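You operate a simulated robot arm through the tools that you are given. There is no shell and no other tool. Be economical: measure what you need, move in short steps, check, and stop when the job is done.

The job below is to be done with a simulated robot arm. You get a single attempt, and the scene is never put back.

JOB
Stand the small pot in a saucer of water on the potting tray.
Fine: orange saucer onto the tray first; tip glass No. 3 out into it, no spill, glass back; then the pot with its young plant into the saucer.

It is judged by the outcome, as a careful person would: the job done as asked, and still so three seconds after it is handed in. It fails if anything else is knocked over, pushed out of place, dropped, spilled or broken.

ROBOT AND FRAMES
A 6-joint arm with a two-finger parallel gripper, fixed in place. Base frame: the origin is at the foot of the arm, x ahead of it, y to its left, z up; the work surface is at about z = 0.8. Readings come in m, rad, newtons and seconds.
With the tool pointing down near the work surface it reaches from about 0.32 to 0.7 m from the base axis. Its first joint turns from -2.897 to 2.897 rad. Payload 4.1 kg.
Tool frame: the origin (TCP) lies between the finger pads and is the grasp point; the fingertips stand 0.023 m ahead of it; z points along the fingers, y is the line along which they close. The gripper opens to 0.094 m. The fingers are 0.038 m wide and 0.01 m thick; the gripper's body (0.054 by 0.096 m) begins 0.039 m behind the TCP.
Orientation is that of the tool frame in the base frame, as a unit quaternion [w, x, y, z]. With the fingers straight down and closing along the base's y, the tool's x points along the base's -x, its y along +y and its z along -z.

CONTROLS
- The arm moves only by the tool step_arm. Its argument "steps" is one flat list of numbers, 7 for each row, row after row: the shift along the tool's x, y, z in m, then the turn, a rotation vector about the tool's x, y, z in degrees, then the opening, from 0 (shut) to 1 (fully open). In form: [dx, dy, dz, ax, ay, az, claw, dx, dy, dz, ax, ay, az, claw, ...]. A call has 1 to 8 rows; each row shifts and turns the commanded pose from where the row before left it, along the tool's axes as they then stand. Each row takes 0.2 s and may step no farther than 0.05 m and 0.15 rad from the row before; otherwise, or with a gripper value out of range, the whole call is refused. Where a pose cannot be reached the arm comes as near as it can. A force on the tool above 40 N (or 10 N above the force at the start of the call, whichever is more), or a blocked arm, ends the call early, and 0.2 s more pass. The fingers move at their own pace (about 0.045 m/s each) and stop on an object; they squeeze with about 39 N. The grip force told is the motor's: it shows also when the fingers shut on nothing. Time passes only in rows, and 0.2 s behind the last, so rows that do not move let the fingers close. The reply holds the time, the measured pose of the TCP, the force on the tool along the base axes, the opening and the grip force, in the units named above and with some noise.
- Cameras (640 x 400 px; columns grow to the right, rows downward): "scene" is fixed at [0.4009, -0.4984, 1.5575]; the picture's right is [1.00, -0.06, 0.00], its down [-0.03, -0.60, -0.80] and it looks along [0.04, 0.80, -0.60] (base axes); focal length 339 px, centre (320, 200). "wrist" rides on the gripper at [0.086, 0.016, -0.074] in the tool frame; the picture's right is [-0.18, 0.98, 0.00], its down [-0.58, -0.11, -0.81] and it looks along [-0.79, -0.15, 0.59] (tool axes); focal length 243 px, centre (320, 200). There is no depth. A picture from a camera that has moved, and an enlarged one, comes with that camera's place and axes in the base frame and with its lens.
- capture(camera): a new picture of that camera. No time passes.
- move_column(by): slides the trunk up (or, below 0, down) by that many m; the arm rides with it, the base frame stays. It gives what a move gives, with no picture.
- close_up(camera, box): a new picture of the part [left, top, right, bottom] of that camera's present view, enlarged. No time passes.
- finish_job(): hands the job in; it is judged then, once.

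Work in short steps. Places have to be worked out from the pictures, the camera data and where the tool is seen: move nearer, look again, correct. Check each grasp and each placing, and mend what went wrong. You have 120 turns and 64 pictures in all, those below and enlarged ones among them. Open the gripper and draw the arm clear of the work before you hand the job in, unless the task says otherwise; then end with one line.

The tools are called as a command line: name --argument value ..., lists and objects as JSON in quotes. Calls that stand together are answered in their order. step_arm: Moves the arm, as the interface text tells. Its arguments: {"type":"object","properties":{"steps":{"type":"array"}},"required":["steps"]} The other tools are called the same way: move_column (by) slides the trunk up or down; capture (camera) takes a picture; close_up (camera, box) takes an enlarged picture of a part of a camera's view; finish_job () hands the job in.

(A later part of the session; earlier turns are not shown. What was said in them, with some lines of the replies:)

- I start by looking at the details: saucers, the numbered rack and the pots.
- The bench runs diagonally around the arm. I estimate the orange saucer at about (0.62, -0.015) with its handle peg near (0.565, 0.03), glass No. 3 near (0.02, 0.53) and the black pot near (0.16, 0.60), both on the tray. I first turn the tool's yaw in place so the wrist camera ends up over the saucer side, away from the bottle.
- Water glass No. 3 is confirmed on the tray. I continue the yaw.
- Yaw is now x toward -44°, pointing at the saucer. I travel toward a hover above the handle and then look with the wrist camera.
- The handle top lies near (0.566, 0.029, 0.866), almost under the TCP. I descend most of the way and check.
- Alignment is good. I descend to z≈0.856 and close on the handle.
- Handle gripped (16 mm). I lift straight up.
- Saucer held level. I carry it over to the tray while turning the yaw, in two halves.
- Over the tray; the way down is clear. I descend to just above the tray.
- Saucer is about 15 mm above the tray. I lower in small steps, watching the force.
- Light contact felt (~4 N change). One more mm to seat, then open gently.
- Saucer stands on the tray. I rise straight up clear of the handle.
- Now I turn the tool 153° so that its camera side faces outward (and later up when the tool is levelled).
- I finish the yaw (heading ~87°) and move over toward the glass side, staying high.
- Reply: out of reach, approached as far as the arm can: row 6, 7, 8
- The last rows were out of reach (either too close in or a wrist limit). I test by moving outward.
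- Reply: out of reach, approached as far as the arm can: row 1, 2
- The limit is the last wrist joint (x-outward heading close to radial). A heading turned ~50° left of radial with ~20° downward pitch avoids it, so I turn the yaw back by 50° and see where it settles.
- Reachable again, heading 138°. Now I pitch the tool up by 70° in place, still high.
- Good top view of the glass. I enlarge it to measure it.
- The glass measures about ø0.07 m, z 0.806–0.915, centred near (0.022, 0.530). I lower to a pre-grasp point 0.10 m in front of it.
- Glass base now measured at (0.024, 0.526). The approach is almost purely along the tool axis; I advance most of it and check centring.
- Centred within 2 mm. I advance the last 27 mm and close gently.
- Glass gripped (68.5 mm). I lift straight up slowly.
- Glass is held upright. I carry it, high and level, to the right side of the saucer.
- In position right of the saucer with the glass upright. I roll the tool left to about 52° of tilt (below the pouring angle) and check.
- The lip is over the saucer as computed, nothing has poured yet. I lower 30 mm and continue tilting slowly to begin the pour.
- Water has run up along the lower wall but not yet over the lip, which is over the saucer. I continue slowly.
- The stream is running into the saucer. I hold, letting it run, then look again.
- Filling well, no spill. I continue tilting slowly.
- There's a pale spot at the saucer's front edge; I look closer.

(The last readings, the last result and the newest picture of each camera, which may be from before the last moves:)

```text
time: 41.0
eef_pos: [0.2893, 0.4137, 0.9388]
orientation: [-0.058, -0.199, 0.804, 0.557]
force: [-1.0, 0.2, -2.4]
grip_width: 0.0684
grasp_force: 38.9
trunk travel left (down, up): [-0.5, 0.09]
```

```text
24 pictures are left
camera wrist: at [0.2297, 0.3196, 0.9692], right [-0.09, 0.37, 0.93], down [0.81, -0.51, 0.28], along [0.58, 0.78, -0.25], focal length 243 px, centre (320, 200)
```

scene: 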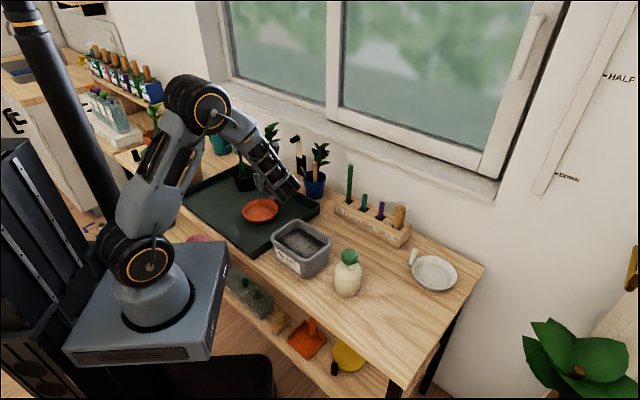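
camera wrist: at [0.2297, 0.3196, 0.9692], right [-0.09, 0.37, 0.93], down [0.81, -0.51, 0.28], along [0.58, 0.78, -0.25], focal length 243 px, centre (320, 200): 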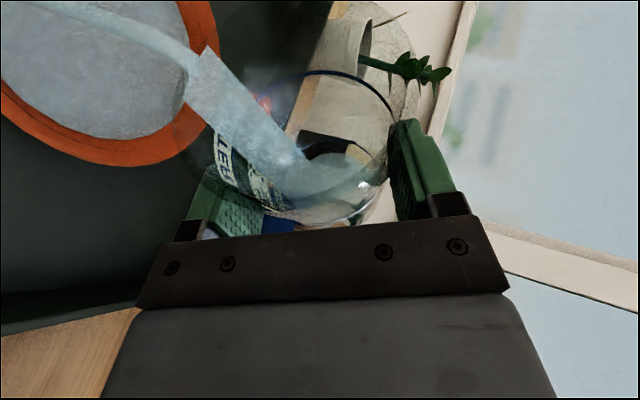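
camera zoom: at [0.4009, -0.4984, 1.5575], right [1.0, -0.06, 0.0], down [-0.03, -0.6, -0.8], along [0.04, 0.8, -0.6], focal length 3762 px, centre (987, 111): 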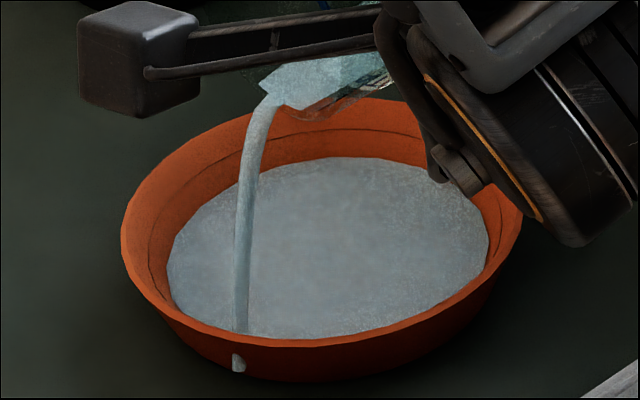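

The stream is landing near the front-left wall. I shift the glass 36 mm outward/right at once so it falls nearer the middle.

step_arm --steps '[-0.0155, 0.0014, 0.0088, 0, 0, 0, 0.6, -0.0154, 0.0014, 0.0087, 0, 0, 0, 0.6]'

close_up --camera "scene" --box '[230, 175, 294, 223]'

```text
time: 41.6
eef_pos: [0.3119, 0.4407, 0.9382]
orientation: [-0.058, -0.199, 0.805, 0.556]
force: [0.7, -0.2, -2.1]
grip_width: 0.0689
grasp_force: 39.5
trunk travel left (down, up): [-0.5, 0.09]
```

```text
8.33 times, centred on (262, 199) of scene
camera zoom: at [0.4009, -0.4984, 1.5575], right [1.0, -0.06, 0.0], down [-0.03, -0.6, -0.8], along [0.04, 0.8, -0.6], focal length 2821 px, centre (803, 208)
```

zoom: 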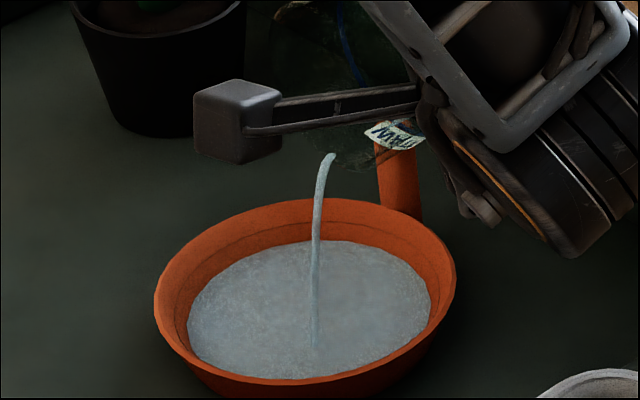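

Stream now falls mid-saucer, nothing outside. I tilt on to empty the glass.

step_arm --steps '[0, 0, 0, 0, 0, -2, 0.6, 0, 0, 0, 0, 0, -2, 0.6, 0, 0, 0, 0, 0, -3, 0.6, 0, 0, 0, 0, 0, -3, 0.6, 0, 0, 0, 0, 0, -3, 0.6, 0, 0, 0, 0, 0, -3, 0.6, 0, 0, 0, 0, 0, -3, 0.6]'

close_up --camera "scene" --box '[230, 175, 294, 223]'

capture --camera "wrist"

```text
time: 43.2
eef_pos: [0.3125, 0.4423, 0.9395]
orientation: [0.036, -0.33, 0.761, 0.558]
force: [-0.1, 0.3, -2.0]
grip_width: 0.0686
grasp_force: 38.9
trunk travel left (down, up): [-0.5, 0.09]
```

```text
8.33 times, centred on (262, 199) of scene
camera zoom: at [0.4009, -0.4984, 1.5575], right [1.0, -0.06, 0.0], down [-0.03, -0.6, -0.8], along [0.04, 0.8, -0.6], focal length 2821 px, centre (803, 208)
```

zoom: 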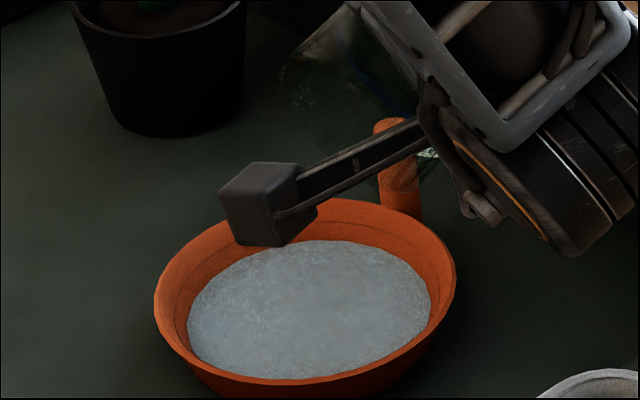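

```text
21 pictures are left
camera wrist: at [0.2586, 0.3389, 0.9419], right [-0.39, 0.24, 0.89], down [0.77, -0.45, 0.46], along [0.51, 0.86, -0.01], focal length 243 px, centre (320, 200)
```

wrist: 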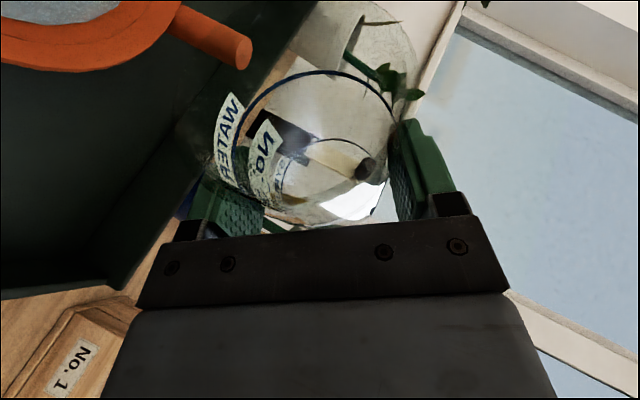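

Glass is empty, water is all in the saucer. I raise a little and roll the glass back upright.

step_arm --steps '[-0.0169, 0.033, -0.015, 0, 0, 0, 0.6, 0, 0, 0, 0, 0, 8.36, 0.6, 0, 0, 0, 0, 0, 8.36, 0.6, 0, 0, 0, 0, 0, 8.36, 0.6, 0, 0, 0, 0, 0, 8.36, 0.6, 0, 0, 0, 0, 0, 8.36, 0.6, 0, 0, 0, 0, 0, 8.36, 0.6, 0, 0, 0, 0, 0, 8.36, 0.6]'

step_arm --steps '[0, 0, 0, 0, 0, 8.36, 0.6, 0, 0, 0, 0, 0, 8.36, 0.6, 0, 0, 0, 0, 0, 8.36, 0.6, 0, 0, 0, 0, 0, 8.36, 0.6, 0, 0, 0, 0, 0, 8.36, 0.6, 0, 0, 0, 0, 0, 8.36, 0.6, 0, 0, 0, 0, 0, 8.32, 0.6]'

```text
time: 45.0
eef_pos: [0.3112, 0.4411, 0.9786]
orientation: [-0.243, 0.084, 0.825, 0.504]
force: [0.3, -0.6, -2.6]
grip_width: 0.0685
grasp_force: 39.2
trunk travel left (down, up): [-0.5, 0.09]
```

```text
time: 46.6
eef_pos: [0.312, 0.4415, 0.9788]
orientation: [-0.458, 0.477, 0.678, 0.321]
force: [0.0, 0.5, -2.0]
grip_width: 0.0685
grasp_force: 39.2
trunk travel left (down, up): [-0.5, 0.09]
```

Glass upright again. I reverse the yaw and carry it back above its original place.

step_arm --steps '[0, 0, 0, 5.26, 0, -2.12, 0.6, 0, 0, 0, 5.26, 0, -2.12, 0.6, 0, 0, 0, 5.26, 0, -2.12, 0.6, 0, 0, 0, 5.26, 0, -2.12, 0.6, 0, 0, 0, 5.26, 0, -2.12, 0.6]'

step_arm --steps '[0.0144, -0.01585, 0.02866, 0, 0, 0, 0.6, 0.0144, -0.01585, 0.02866, 0, 0, 0, 0.6, 0.0144, -0.01585, 0.02866, 0, 0, 0, 0.6, 0.0144, -0.01585, 0.02866, 0, 0, 0, 0.6, 0.0144, -0.01585, 0.02866, 0, 0, 0, 0.6, 0.0144, -0.01585, 0.02866, 0, 0, 0, 0.6, 0.0144, -0.01585, 0.02866, 0, 0, 0, 0.6, 0.0144, -0.01585, 0.02866, 0, 0, 0, 0.6]'

```text
time: 47.8
eef_pos: [0.311, 0.4405, 0.9778]
orientation: [-0.523, 0.295, 0.775, 0.198]
force: [0.3, -0.1, -2.1]
grip_width: 0.0684
grasp_force: 39.1
trunk travel left (down, up): [-0.5, 0.09]
```

```text
time: 49.6
eef_pos: [0.0349, 0.5172, 1.0012]
orientation: [-0.522, 0.296, 0.775, 0.199]
force: [0.1, 0.6, -2.2]
grip_width: 0.0685
grasp_force: 39.0
trunk travel left (down, up): [-0.5, 0.09]
```

Directly above its old place. I lower to just above the tray.

step_arm --steps '[-0.0371, 0, 0.015, 0, 0, 0, 0.6, -0.0371, 0, 0.015, 0, 0, 0, 0.6, -0.0278, 0, 0.0112, 0, 0, 0, 0.6, -0.0139, 0, 0.0056, 0, 0, 0, 0.6]'

step_arm --steps '[-0.0019, 0, 0.00075, 0, 0, 0, 0.6, -0.0014, 0, 0.0006, 0, 0, 0, 0.6]'

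```text
time: 50.6
eef_pos: [0.0354, 0.5178, 0.8754]
orientation: [-0.522, 0.295, 0.775, 0.199]
force: [-0.4, -0.1, -2.9]
grip_width: 0.0687
grasp_force: 38.6
trunk travel left (down, up): [-0.5, 0.09]
```

```text
time: 51.2
eef_pos: [0.0364, 0.5174, 0.87]
orientation: [-0.523, 0.295, 0.775, 0.199]
force: [-0.1, 0.2, -2.0]
grip_width: 0.0683
grasp_force: 39.1
trunk travel left (down, up): [-0.5, 0.09]
```

step_arm --steps '[-0.0011, 0, 0.0005, 0, 0, 0, 0.6, -0.0005, 0, 0.0002, 0, 0, 0, 0.6]'

close_up --camera "scene" --box '[180, 150, 220, 210]'

```text
time: 51.8
eef_pos: [0.0355, 0.5179, 0.8706]
orientation: [-0.523, 0.295, 0.775, 0.199]
force: [-0.4, -0.4, 1.7]
grip_width: 0.0685
grasp_force: 39.3
trunk travel left (down, up): [-0.5, 0.09]
```

```text
6.67 times, centred on (200, 180) of scene
camera zoom: at [0.4009, -0.4984, 1.5575], right [1.0, -0.06, 0.0], down [-0.03, -0.6, -0.8], along [0.04, 0.8, -0.6], focal length 2257 px, centre (1120, 333)
```

zoom: 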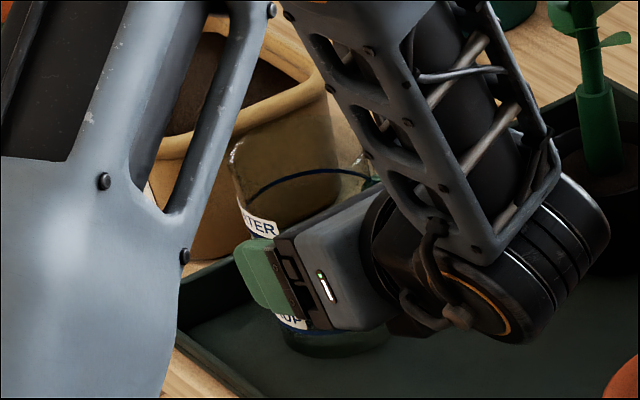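

Contact felt (+4 N). I open the fingers and back straight out along the tool axis.

step_arm --steps '[0, 0, 0, 0, 0, 0, 0.8, 0, 0, 0, 0, 0, 0, 1, 0, 0, 0, 0, 0, 0, 1, 0, 0, -0.03, 0, 0, 0, 1, 0, 0, -0.04, 0, 0, 0, 1, 0, 0, -0.04, 0, 0, 0, 1]'

capture --camera "wrist"

```text
time: 53.2
eef_pos: [0.1134, 0.4473, 0.9093]
orientation: [-0.523, 0.296, 0.774, 0.2]
force: [0.0, 0.2, 0.7]
grip_width: 0.0941
grasp_force: 0.0
trunk travel left (down, up): [-0.5, 0.09]
```

```text
19 pictures are left
camera wrist: at [0.1503, 0.4355, 1.0168], right [0.71, 0.69, -0.17], down [0.65, -0.72, -0.24], along [-0.29, 0.06, -0.96], focal length 243 px, centre (320, 200)
```

wrist: 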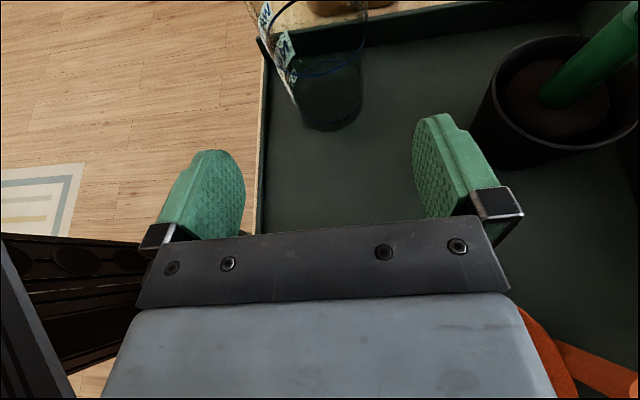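

Glass No. 3 is back in place. Next the pot: I rise, move sideways to a point facing the plant's stem, flatten the pitch slightly, and look.

step_arm --steps '[0.0374, 0, -0.0151, 0, 0, 0, 1, 0.0374, 0, -0.0151, 0, 0, 0, 1, 0.0374, 0, -0.0151, 0, 0, 0, 0.6, -0.0039, 0.0372, -0.0096, 0, 0, 0, 0.6, -0.0039, 0.0372, -0.0096, 0, 0, 0, 0.6, -0.0039, 0.0372, -0.0096, 0, 0, 0, 0.6, -0.0039, 0.0372, -0.0096, 0, 0, 0, 0.6, 0, 0, 0, 0, 4, 0, 0.6]'

capture --camera "wrist"

capture --camera "scene"

```text
time: 55.0
eef_pos: [0.2428, 0.5343, 1.032]
orientation: [-0.549, 0.289, 0.756, 0.209]
force: [-0.2, 0.0, 0.3]
grip_width: 0.0566
grasp_force: 0.1
trunk travel left (down, up): [-0.5, 0.09]
```

```text
18 pictures are left
camera wrist: at [0.2859, 0.5162, 1.1356], right [0.7, 0.7, -0.18], down [0.63, -0.71, -0.3], along [-0.34, 0.1, -0.94], focal length 243 px, centre (320, 200)
```

wrist: 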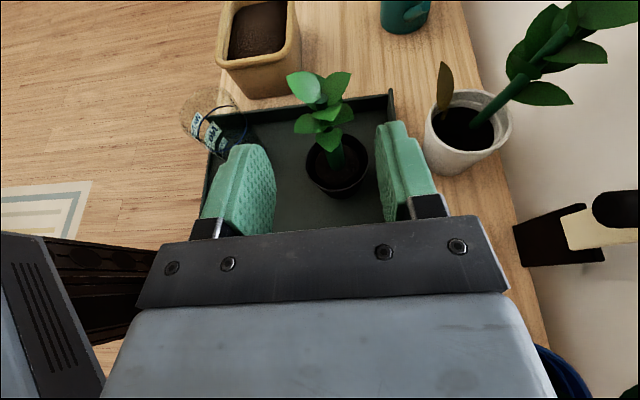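

```text
17 pictures are left
```

scene: 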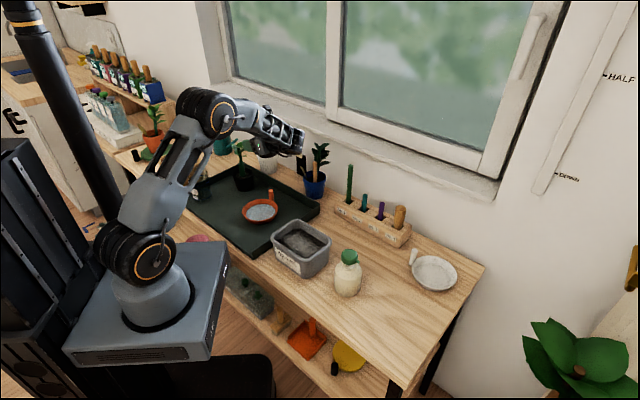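

Excellent view of the plant. I enlarge it to locate pot and stem.

close_up --camera "wrist" --box '[270, 60, 390, 210]'

```text
2.67 times, centred on (330, 135) of wrist
camera zoom: at [0.2859, 0.5162, 1.1356], right [0.7, 0.7, -0.18], down [0.63, -0.71, -0.3], along [-0.34, 0.1, -0.94], focal length 647 px, centre (293, 373)
```

zoom: 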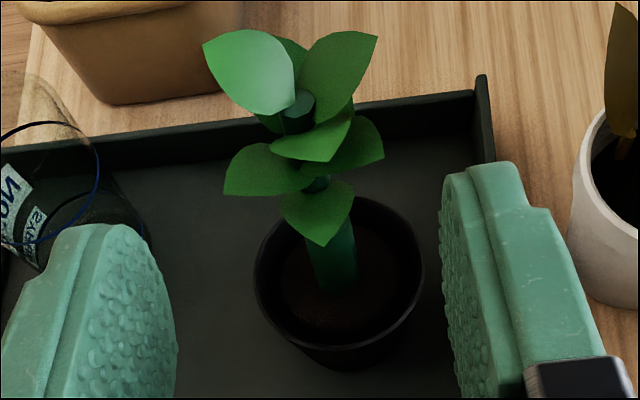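

Stem is vertical at (0.168, 0.5955), sleeve z≈0.86–0.918, lowest leaf ~24 mm toward me at z≈0.93. I descend and approach halfway at sleeve height.

step_arm --steps '[-0.0412, 0, 0.0134, 0, 0, 0, 0.6, -0.0412, 0, 0.0134, 0, 0, 0, 0.6, -0.0412, 0, 0.0134, 0, 0, 0, 0.6, 0.003, -0.002, 0.02, 0, 0, 0, 0.6, 0.003, -0.002, 0.02, 0, 0, 0, 0.6]'

capture --camera "wrist"

close_up --camera "scene" --box '[200, 130, 320, 225]'

```text
time: 56.2
eef_pos: [0.2089, 0.5562, 0.8953]
orientation: [-0.549, 0.287, 0.756, 0.209]
force: [0.4, 1.1, -0.2]
grip_width: 0.0566
grasp_force: 0.0
trunk travel left (down, up): [-0.5, 0.09]
```

```text
15 pictures are left
camera wrist: at [0.2516, 0.5403, 0.9983], right [0.7, 0.7, -0.17], down [0.63, -0.71, -0.3], along [-0.34, 0.1, -0.94], focal length 243 px, centre (320, 200)
```

wrist: 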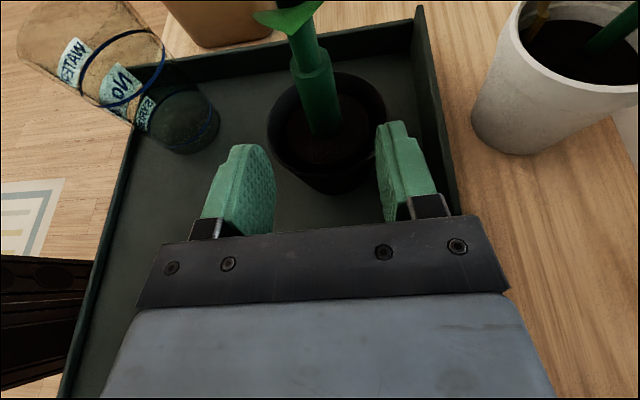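

```text
4.21 times, centred on (260, 178) of scene
camera zoom: at [0.4009, -0.4984, 1.5575], right [1.0, -0.06, 0.0], down [-0.03, -0.6, -0.8], along [0.04, 0.8, -0.6], focal length 1426 px, centre (573, 295)
```

zoom: 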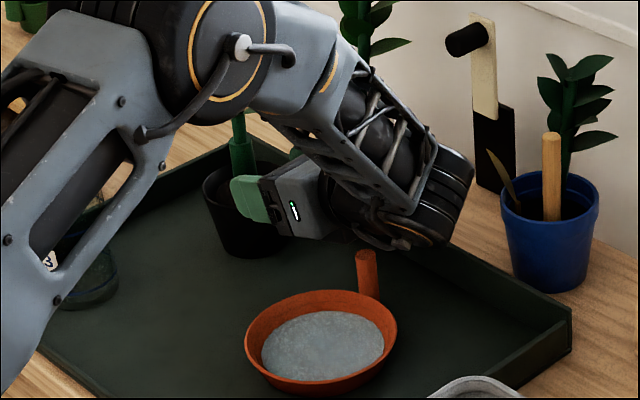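

Centred on the sleeve. I advance the remaining 43 mm and close on the sleeve.

step_arm --steps '[0.0025, 0.001, 0.0155, 0, 0, 0, 0.6, 0.002, 0.001, 0.0142, 0, 0, 0, 0.6, 0.002, 0, 0.013, 0, 0, 0, 0.6, 0, 0, 0, 0, 0, 0, 0.35, 0, 0, 0, 0, 0, 0, 0.15, 0, 0, 0, 0, 0, 0, 0.1, 0, 0, 0, 0, 0, 0, 0.1]'

capture --camera "wrist"

```text
time: 57.8
eef_pos: [0.1801, 0.5858, 0.8889]
orientation: [-0.549, 0.289, 0.755, 0.21]
force: [0.2, -0.8, 0.3]
grip_width: 0.0096
grasp_force: 0.1
trunk travel left (down, up): [-0.5, 0.09]
```

```text
13 pictures are left
camera wrist: at [0.2225, 0.5693, 0.993], right [0.7, 0.7, -0.18], down [0.63, -0.71, -0.3], along [-0.34, 0.1, -0.94], focal length 243 px, centre (320, 200)
```

wrist: 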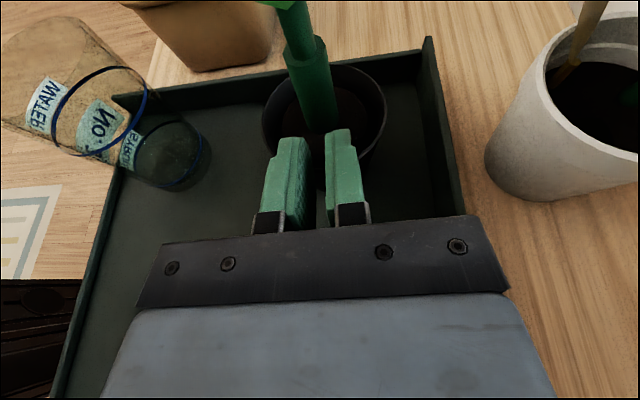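

The jaws closed on nothing: the low fingertips touched the pot's rim and slid the pot ~4 cm back on the tray (still upright, now near (0.139, 0.624)). I back off, raise 13 mm, reopen and recheck.

step_arm --steps '[0, 0, -0.02, 0, 0, 0, 0.1, 0.0114, 0, -0.0037, 0, 0, 0, 0.3, 0, 0, 0, 0, 0, 0, 0.6, 0, 0, 0, 0, 0, 0, 0.6]'

capture --camera "wrist"

close_up --camera "scene" --box '[180, 130, 300, 225]'

```text
time: 58.8
eef_pos: [0.1949, 0.5737, 0.9072]
orientation: [-0.549, 0.289, 0.756, 0.21]
force: [0.5, -0.2, 0.5]
grip_width: 0.0562
grasp_force: 0.1
trunk travel left (down, up): [-0.5, 0.09]
```

```text
12 pictures are left
camera wrist: at [0.2368, 0.5566, 1.0115], right [0.7, 0.7, -0.18], down [0.63, -0.71, -0.3], along [-0.34, 0.1, -0.94], focal length 243 px, centre (320, 200)
```

wrist: 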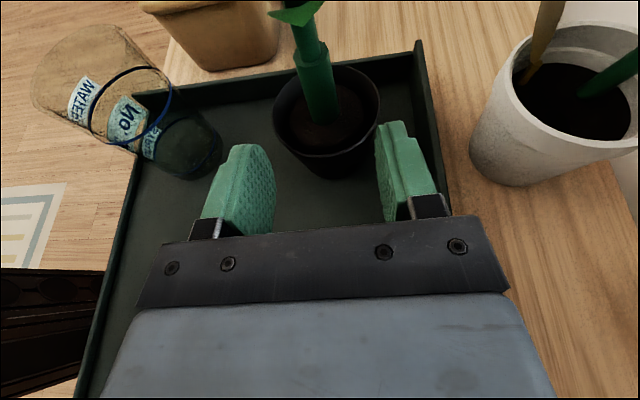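

```text
4.21 times, centred on (240, 178) of scene
camera zoom: at [0.4009, -0.4984, 1.5575], right [1.0, -0.06, 0.0], down [-0.03, -0.6, -0.8], along [0.04, 0.8, -0.6], focal length 1426 px, centre (657, 295)
```

zoom: 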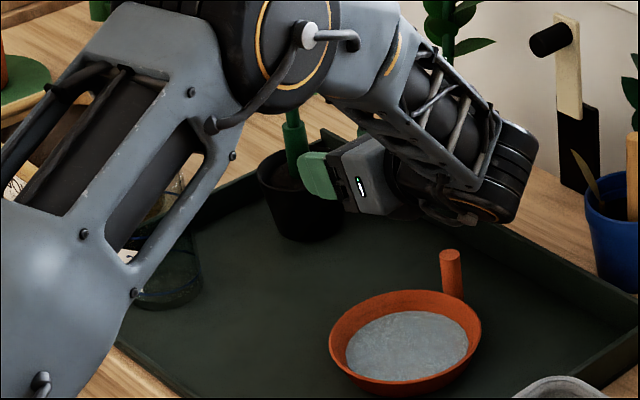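

Pot is upright at (0.138, 0.6245). With the tool now at z≈0.905 the fingertips pass above the rim; I advance 62 mm and close.

step_arm --steps '[0.0045, 0, 0.0154, 0, 0, 0, 0.6, 0.0045, 0, 0.0154, 0, 0, 0, 0.6, 0.0045, 0, 0.0154, 0, 0, 0, 0.6, 0.0045, 0, 0.0154, 0, 0, 0, 0.6, 0, 0, 0, 0, 0, 0, 0.35, 0, 0, 0, 0, 0, 0, 0.15, 0, 0, 0, 0, 0, 0, 0.1, 0, 0, 0, 0, 0, 0, 0.1]'

capture --camera "wrist"

```text
time: 60.6
eef_pos: [0.1451, 0.6161, 0.9054]
orientation: [-0.549, 0.288, 0.756, 0.21]
force: [-0.3, 1.0, 1.1]
grip_width: 0.02
grasp_force: 39.2
trunk travel left (down, up): [-0.5, 0.09]
```

```text
10 pictures are left
camera wrist: at [0.1889, 0.5987, 1.0083], right [0.7, 0.7, -0.18], down [0.63, -0.71, -0.3], along [-0.34, 0.1, -0.94], focal length 243 px, centre (320, 200)
```

wrist: 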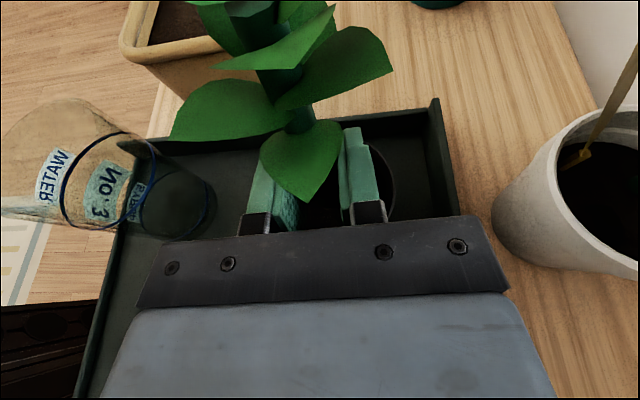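

Gripped on the 20 mm sleeve. I lift 40 mm and check that the whole pot comes along.

step_arm --steps '[0.0143, 0, -0.0046, 0, 0, 0, 0.05, 0.0238, 0, -0.0077, 0, 0, 0, 0.05, 0, 0, 0, 0, 0, 0, 0.05]'

close_up --camera "scene" --box '[180, 110, 300, 225]'

```text
time: 61.4
eef_pos: [0.1437, 0.6156, 0.9445]
orientation: [-0.549, 0.288, 0.756, 0.209]
force: [-0.1, 0.1, -1.0]
grip_width: 0.0197
grasp_force: 38.8
trunk travel left (down, up): [-0.5, 0.09]
```

```text
3.48 times, centred on (240, 168) of scene
camera zoom: at [0.4009, -0.4984, 1.5575], right [1.0, -0.06, 0.0], down [-0.03, -0.6, -0.8], along [0.04, 0.8, -0.6], focal length 1178 px, centre (598, 313)
```

zoom: 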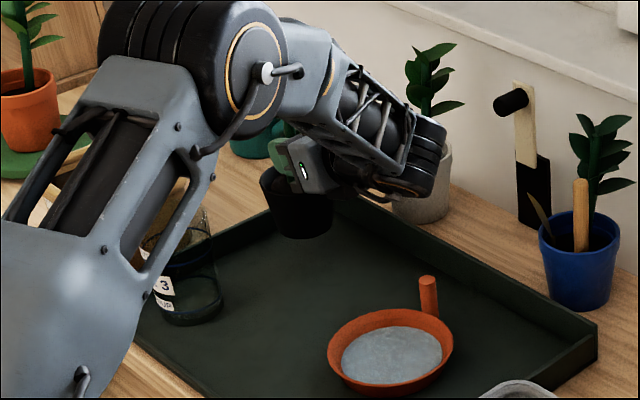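

Pot and plant hang straight in the grip. I raise further, go halfway toward the saucer, and turn the heading to ~115°.

step_arm --steps '[0.0285, 0, -0.0093, 0, 0, 0, 0.05, 0.0285, 0, -0.0093, 0, 0, 0, 0.05, -0.011, -0.0142, -0.0339, 0, 0, 0, 0.05, -0.011, -0.0142, -0.0339, 0, 0, 0, 0.05, -0.011, -0.0142, -0.0339, 0, 0, 0, 0.05, 0, 0, 0, -7.42, 0, 2.41, 0.05, 0, 0, 0, -7.42, 0, 2.41, 0.05, 0, 0, 0, -7.42, 0, 2.41, 0.05]'

```text
time: 63.2
eef_pos: [0.1949, 0.5135, 1.0037]
orientation: [-0.495, 0.435, 0.682, 0.316]
force: [0.5, -0.4, -2.2]
grip_width: 0.0198
grasp_force: 38.9
trunk travel left (down, up): [-0.5, 0.09]
```

Heading 115° as planned. I bring the pot over the saucer centre and check.

step_arm --steps '[-0.0118, 0.0012, -0.0364, 0, 0, 0, 0.05, -0.0118, 0.0012, -0.0364, 0, 0, 0, 0.05, -0.0119, 0.0013, -0.0364, 0, 0, 0, 0.05]'

close_up --camera "scene" --box '[200, 130, 320, 225]'

```text
time: 64.0
eef_pos: [0.2498, 0.4114, 1.0044]
orientation: [-0.495, 0.436, 0.681, 0.317]
force: [-0.5, -0.1, -1.8]
grip_width: 0.0197
grasp_force: 38.7
trunk travel left (down, up): [-0.5, 0.09]
```

```text
4.21 times, centred on (260, 178) of scene
camera zoom: at [0.4009, -0.4984, 1.5575], right [1.0, -0.06, 0.0], down [-0.03, -0.6, -0.8], along [0.04, 0.8, -0.6], focal length 1426 px, centre (573, 295)
```

zoom: 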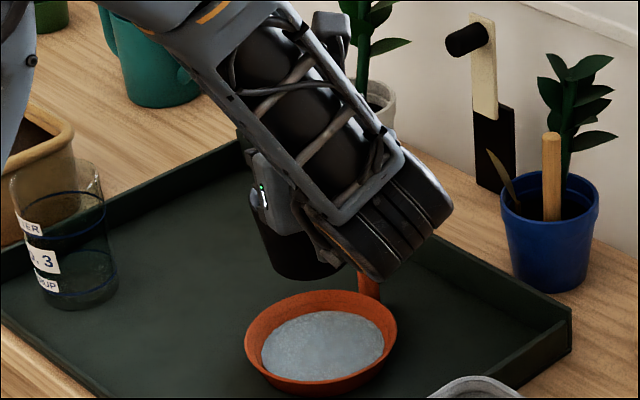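

Pot is over the saucer centre. I lower to ~12 mm above the saucer floor.

step_arm --steps '[-0.025, -0.001, 0.0081, 0, 0, 0, 0.05, -0.025, -0.001, 0.0081, 0, 0, 0, 0.05, -0.0252, 0, 0.0082, 0, 0, 0, 0.05]'

close_up --camera "scene" --box '[220, 150, 310, 220]'

```text
time: 64.8
eef_pos: [0.2453, 0.4114, 0.9244]
orientation: [-0.496, 0.435, 0.682, 0.316]
force: [0.6, -1.0, -1.7]
grip_width: 0.0199
grasp_force: 38.7
trunk travel left (down, up): [-0.5, 0.09]
```

```text
5.71 times, centred on (265, 185) of scene
camera zoom: at [0.4009, -0.4984, 1.5575], right [1.0, -0.06, 0.0], down [-0.03, -0.6, -0.8], along [0.04, 0.8, -0.6], focal length 1935 px, centre (634, 286)
```

zoom: 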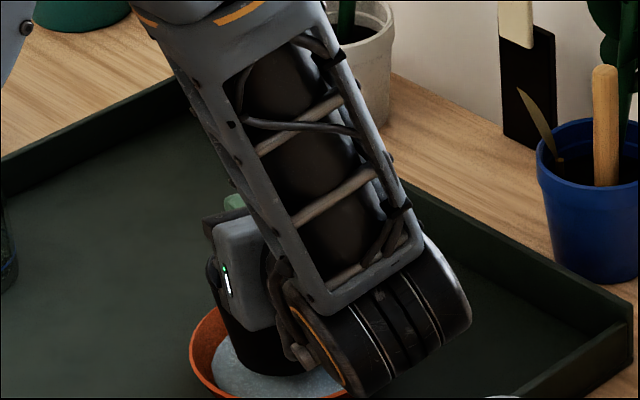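

Pot is entering the saucer, well centred. I lower in 3 mm steps watching force.

step_arm --steps '[-0.0029, 0, 0.0009, 0, 0, 0, 0.05, -0.0029, 0, 0.0009, 0, 0, 0, 0.05, -0.0019, 0, 0.0006, 0, 0, 0, 0.05]'

step_arm --steps '[-0.0019, 0, 0.0006, 0, 0, 0, 0.05, 0, 0, 0, 0, 0, 0, 0.05]'

```text
time: 65.6
eef_pos: [0.2464, 0.4089, 0.9174]
orientation: [-0.495, 0.435, 0.682, 0.317]
force: [0.2, 0.7, -2.0]
grip_width: 0.0199
grasp_force: 38.4
trunk travel left (down, up): [-0.5, 0.09]
```

```text
time: 66.2
eef_pos: [0.2469, 0.4092, 0.9147]
orientation: [-0.495, 0.436, 0.682, 0.316]
force: [0.1, 0.6, -2.4]
grip_width: 0.0201
grasp_force: 38.8
trunk travel left (down, up): [-0.5, 0.09]
```

No contact yet; I continue in 1.5–2 mm steps.

step_arm --steps '[-0.0019, 0, 0.0006, 0, 0, 0, 0.05, 0, 0, 0, 0, 0, 0, 0.05]'

step_arm --steps '[-0.0014, 0, 0.0005, 0, 0, 0, 0.05, 0, 0, 0, 0, 0, 0, 0.05]'

```text
time: 66.8
eef_pos: [0.2462, 0.4095, 0.9126]
orientation: [-0.495, 0.436, 0.682, 0.317]
force: [0.4, 0.2, -2.4]
grip_width: 0.0198
grasp_force: 39.1
trunk travel left (down, up): [-0.5, 0.09]
```

```text
time: 67.4
eef_pos: [0.2468, 0.409, 0.9117]
orientation: [-0.495, 0.436, 0.682, 0.316]
force: [0.3, 0.6, -2.4]
grip_width: 0.02
grasp_force: 39.6
trunk travel left (down, up): [-0.5, 0.09]
```

step_arm --steps '[-0.0014, 0, 0.0005, 0, 0, 0, 0.05, 0, 0, 0, 0, 0, 0, 0.05]'

step_arm --steps '[-0.0014, 0, 0.0005, 0, 0, 0, 0.05, 0, 0, 0, 0, 0, 0, 0.05]'

```text
time: 68.0
eef_pos: [0.2466, 0.4089, 0.9089]
orientation: [-0.495, 0.436, 0.682, 0.316]
force: [-1.5, 0.3, -0.6]
grip_width: 0.02
grasp_force: 39.1
trunk travel left (down, up): [-0.5, 0.09]
```

```text
time: 68.6
eef_pos: [0.2475, 0.4101, 0.9089]
orientation: [-0.496, 0.434, 0.682, 0.317]
force: [1.1, -0.2, 9.2]
grip_width: 0.0198
grasp_force: 39.2
trunk travel left (down, up): [-0.5, 0.09]
```

Firm contact with the saucer floor (9 N). I ease up 0.5 mm and open the fingers.

step_arm --steps '[0.0005, 0, 0, 0, 0, 0, 0.05, 0, 0, 0, 0, 0, 0, 0.3, 0, 0, 0, 0, 0, 0, 0.5, 0, 0, 0, 0, 0, 0, 0.6, 0, 0, 0, 0, 0, 0, 0.6]'

capture --camera "wrist"

```text
time: 69.8
eef_pos: [0.2454, 0.4107, 0.9084]
orientation: [-0.496, 0.435, 0.682, 0.316]
force: [0.1, -0.4, -0.3]
grip_width: 0.0566
grasp_force: 0.0
trunk travel left (down, up): [-0.5, 0.09]
```

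```text
6 pictures are left
camera wrist: at [0.2797, 0.3769, 1.0126], right [0.92, 0.36, -0.17], down [0.3, -0.9, -0.3], along [-0.27, 0.23, -0.94], focal length 243 px, centre (320, 200)
```

wrist: 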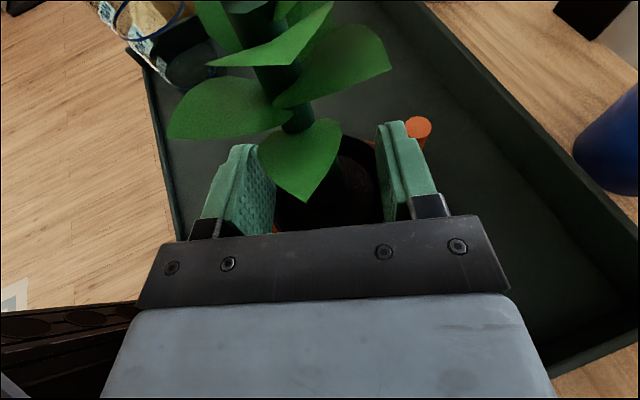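

Pot stands free in the saucer. I back straight out along the tool axis.

step_arm --steps '[0, 0, -0.02, 0, 0, 0, 0.6, 0, 0, -0.03, 0, 0, 0, 0.6, 0, 0, -0.03, 0, 0, 0, 0.6]'

capture --camera "wrist"

```text
time: 70.6
eef_pos: [0.2792, 0.3401, 0.9328]
orientation: [-0.495, 0.436, 0.681, 0.317]
force: [-0.4, -1.0, 1.0]
grip_width: 0.0565
grasp_force: 0.1
trunk travel left (down, up): [-0.5, 0.09]
```

```text
5 pictures are left
camera wrist: at [0.3122, 0.3074, 1.037], right [0.92, 0.36, -0.18], down [0.3, -0.9, -0.3], along [-0.27, 0.23, -0.94], focal length 243 px, centre (320, 200)
```

wrist: 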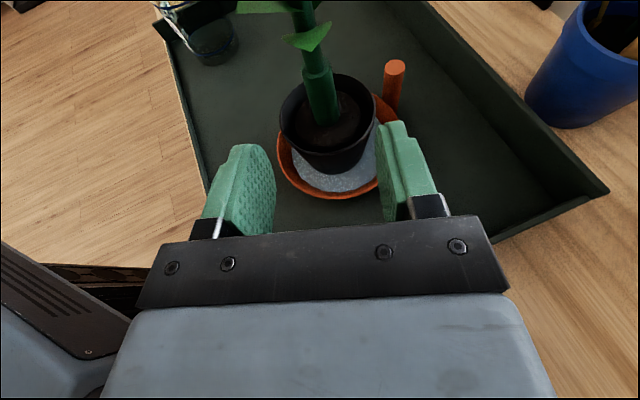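

Pot stands upright in the water-filled saucer. I lift the arm clear.

step_arm --steps '[0.038, 0, -0.0124, 0, 0, 0, 0.6, 0.038, 0, -0.0124, 0, 0, 0, 1, 0.038, 0, -0.0124, 0, 0, 0, 1, 0.038, 0, -0.0124, 0, 0, 0, 1, 0.0, 0.04, 0, 0, 0, 0, 1, 0.0, 0.04, 0, 0, 0, 0, 1]'

capture --camera "scene"

close_up --camera "scene" --box '[170, 110, 330, 225]'

```text
time: 72.0
eef_pos: [0.3515, 0.3748, 1.0908]
orientation: [-0.495, 0.436, 0.681, 0.317]
force: [0.9, 0.0, 0.3]
grip_width: 0.0939
grasp_force: 0.0
trunk travel left (down, up): [-0.5, 0.09]
```

```text
4 pictures are left
```

scene: 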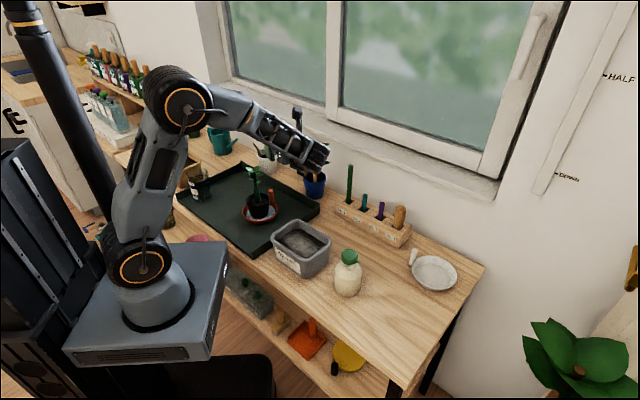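

```text
3.48 times, centred on (250, 168) of scene
camera zoom: at [0.4009, -0.4984, 1.5575], right [1.0, -0.06, 0.0], down [-0.03, -0.6, -0.8], along [0.04, 0.8, -0.6], focal length 1178 px, centre (564, 313)
```

zoom: 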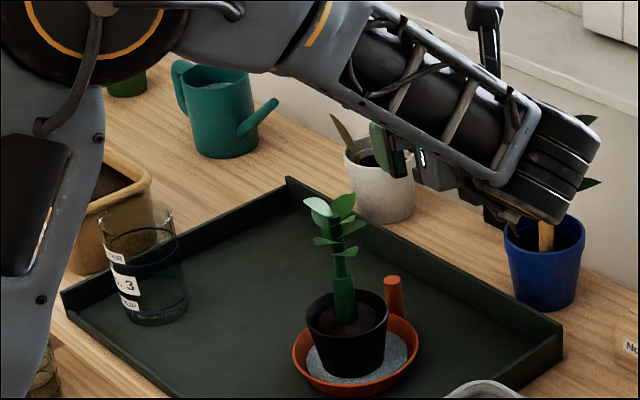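

Everything is in place: saucer with water on the tray, pot upright in it, empty glass No. 3 back, dry tray, arm clear. I hand the job in.

finish_job

```text
The job is handed in.
```

The job is handed in: the pot with its young plant stands upright in the orange saucer of water on the tray. Glass No. 3 is emptied and back in its place, and I saw no spill; on my first try for the pot, the fingers slid it about 4 cm across the tray without tipping it.
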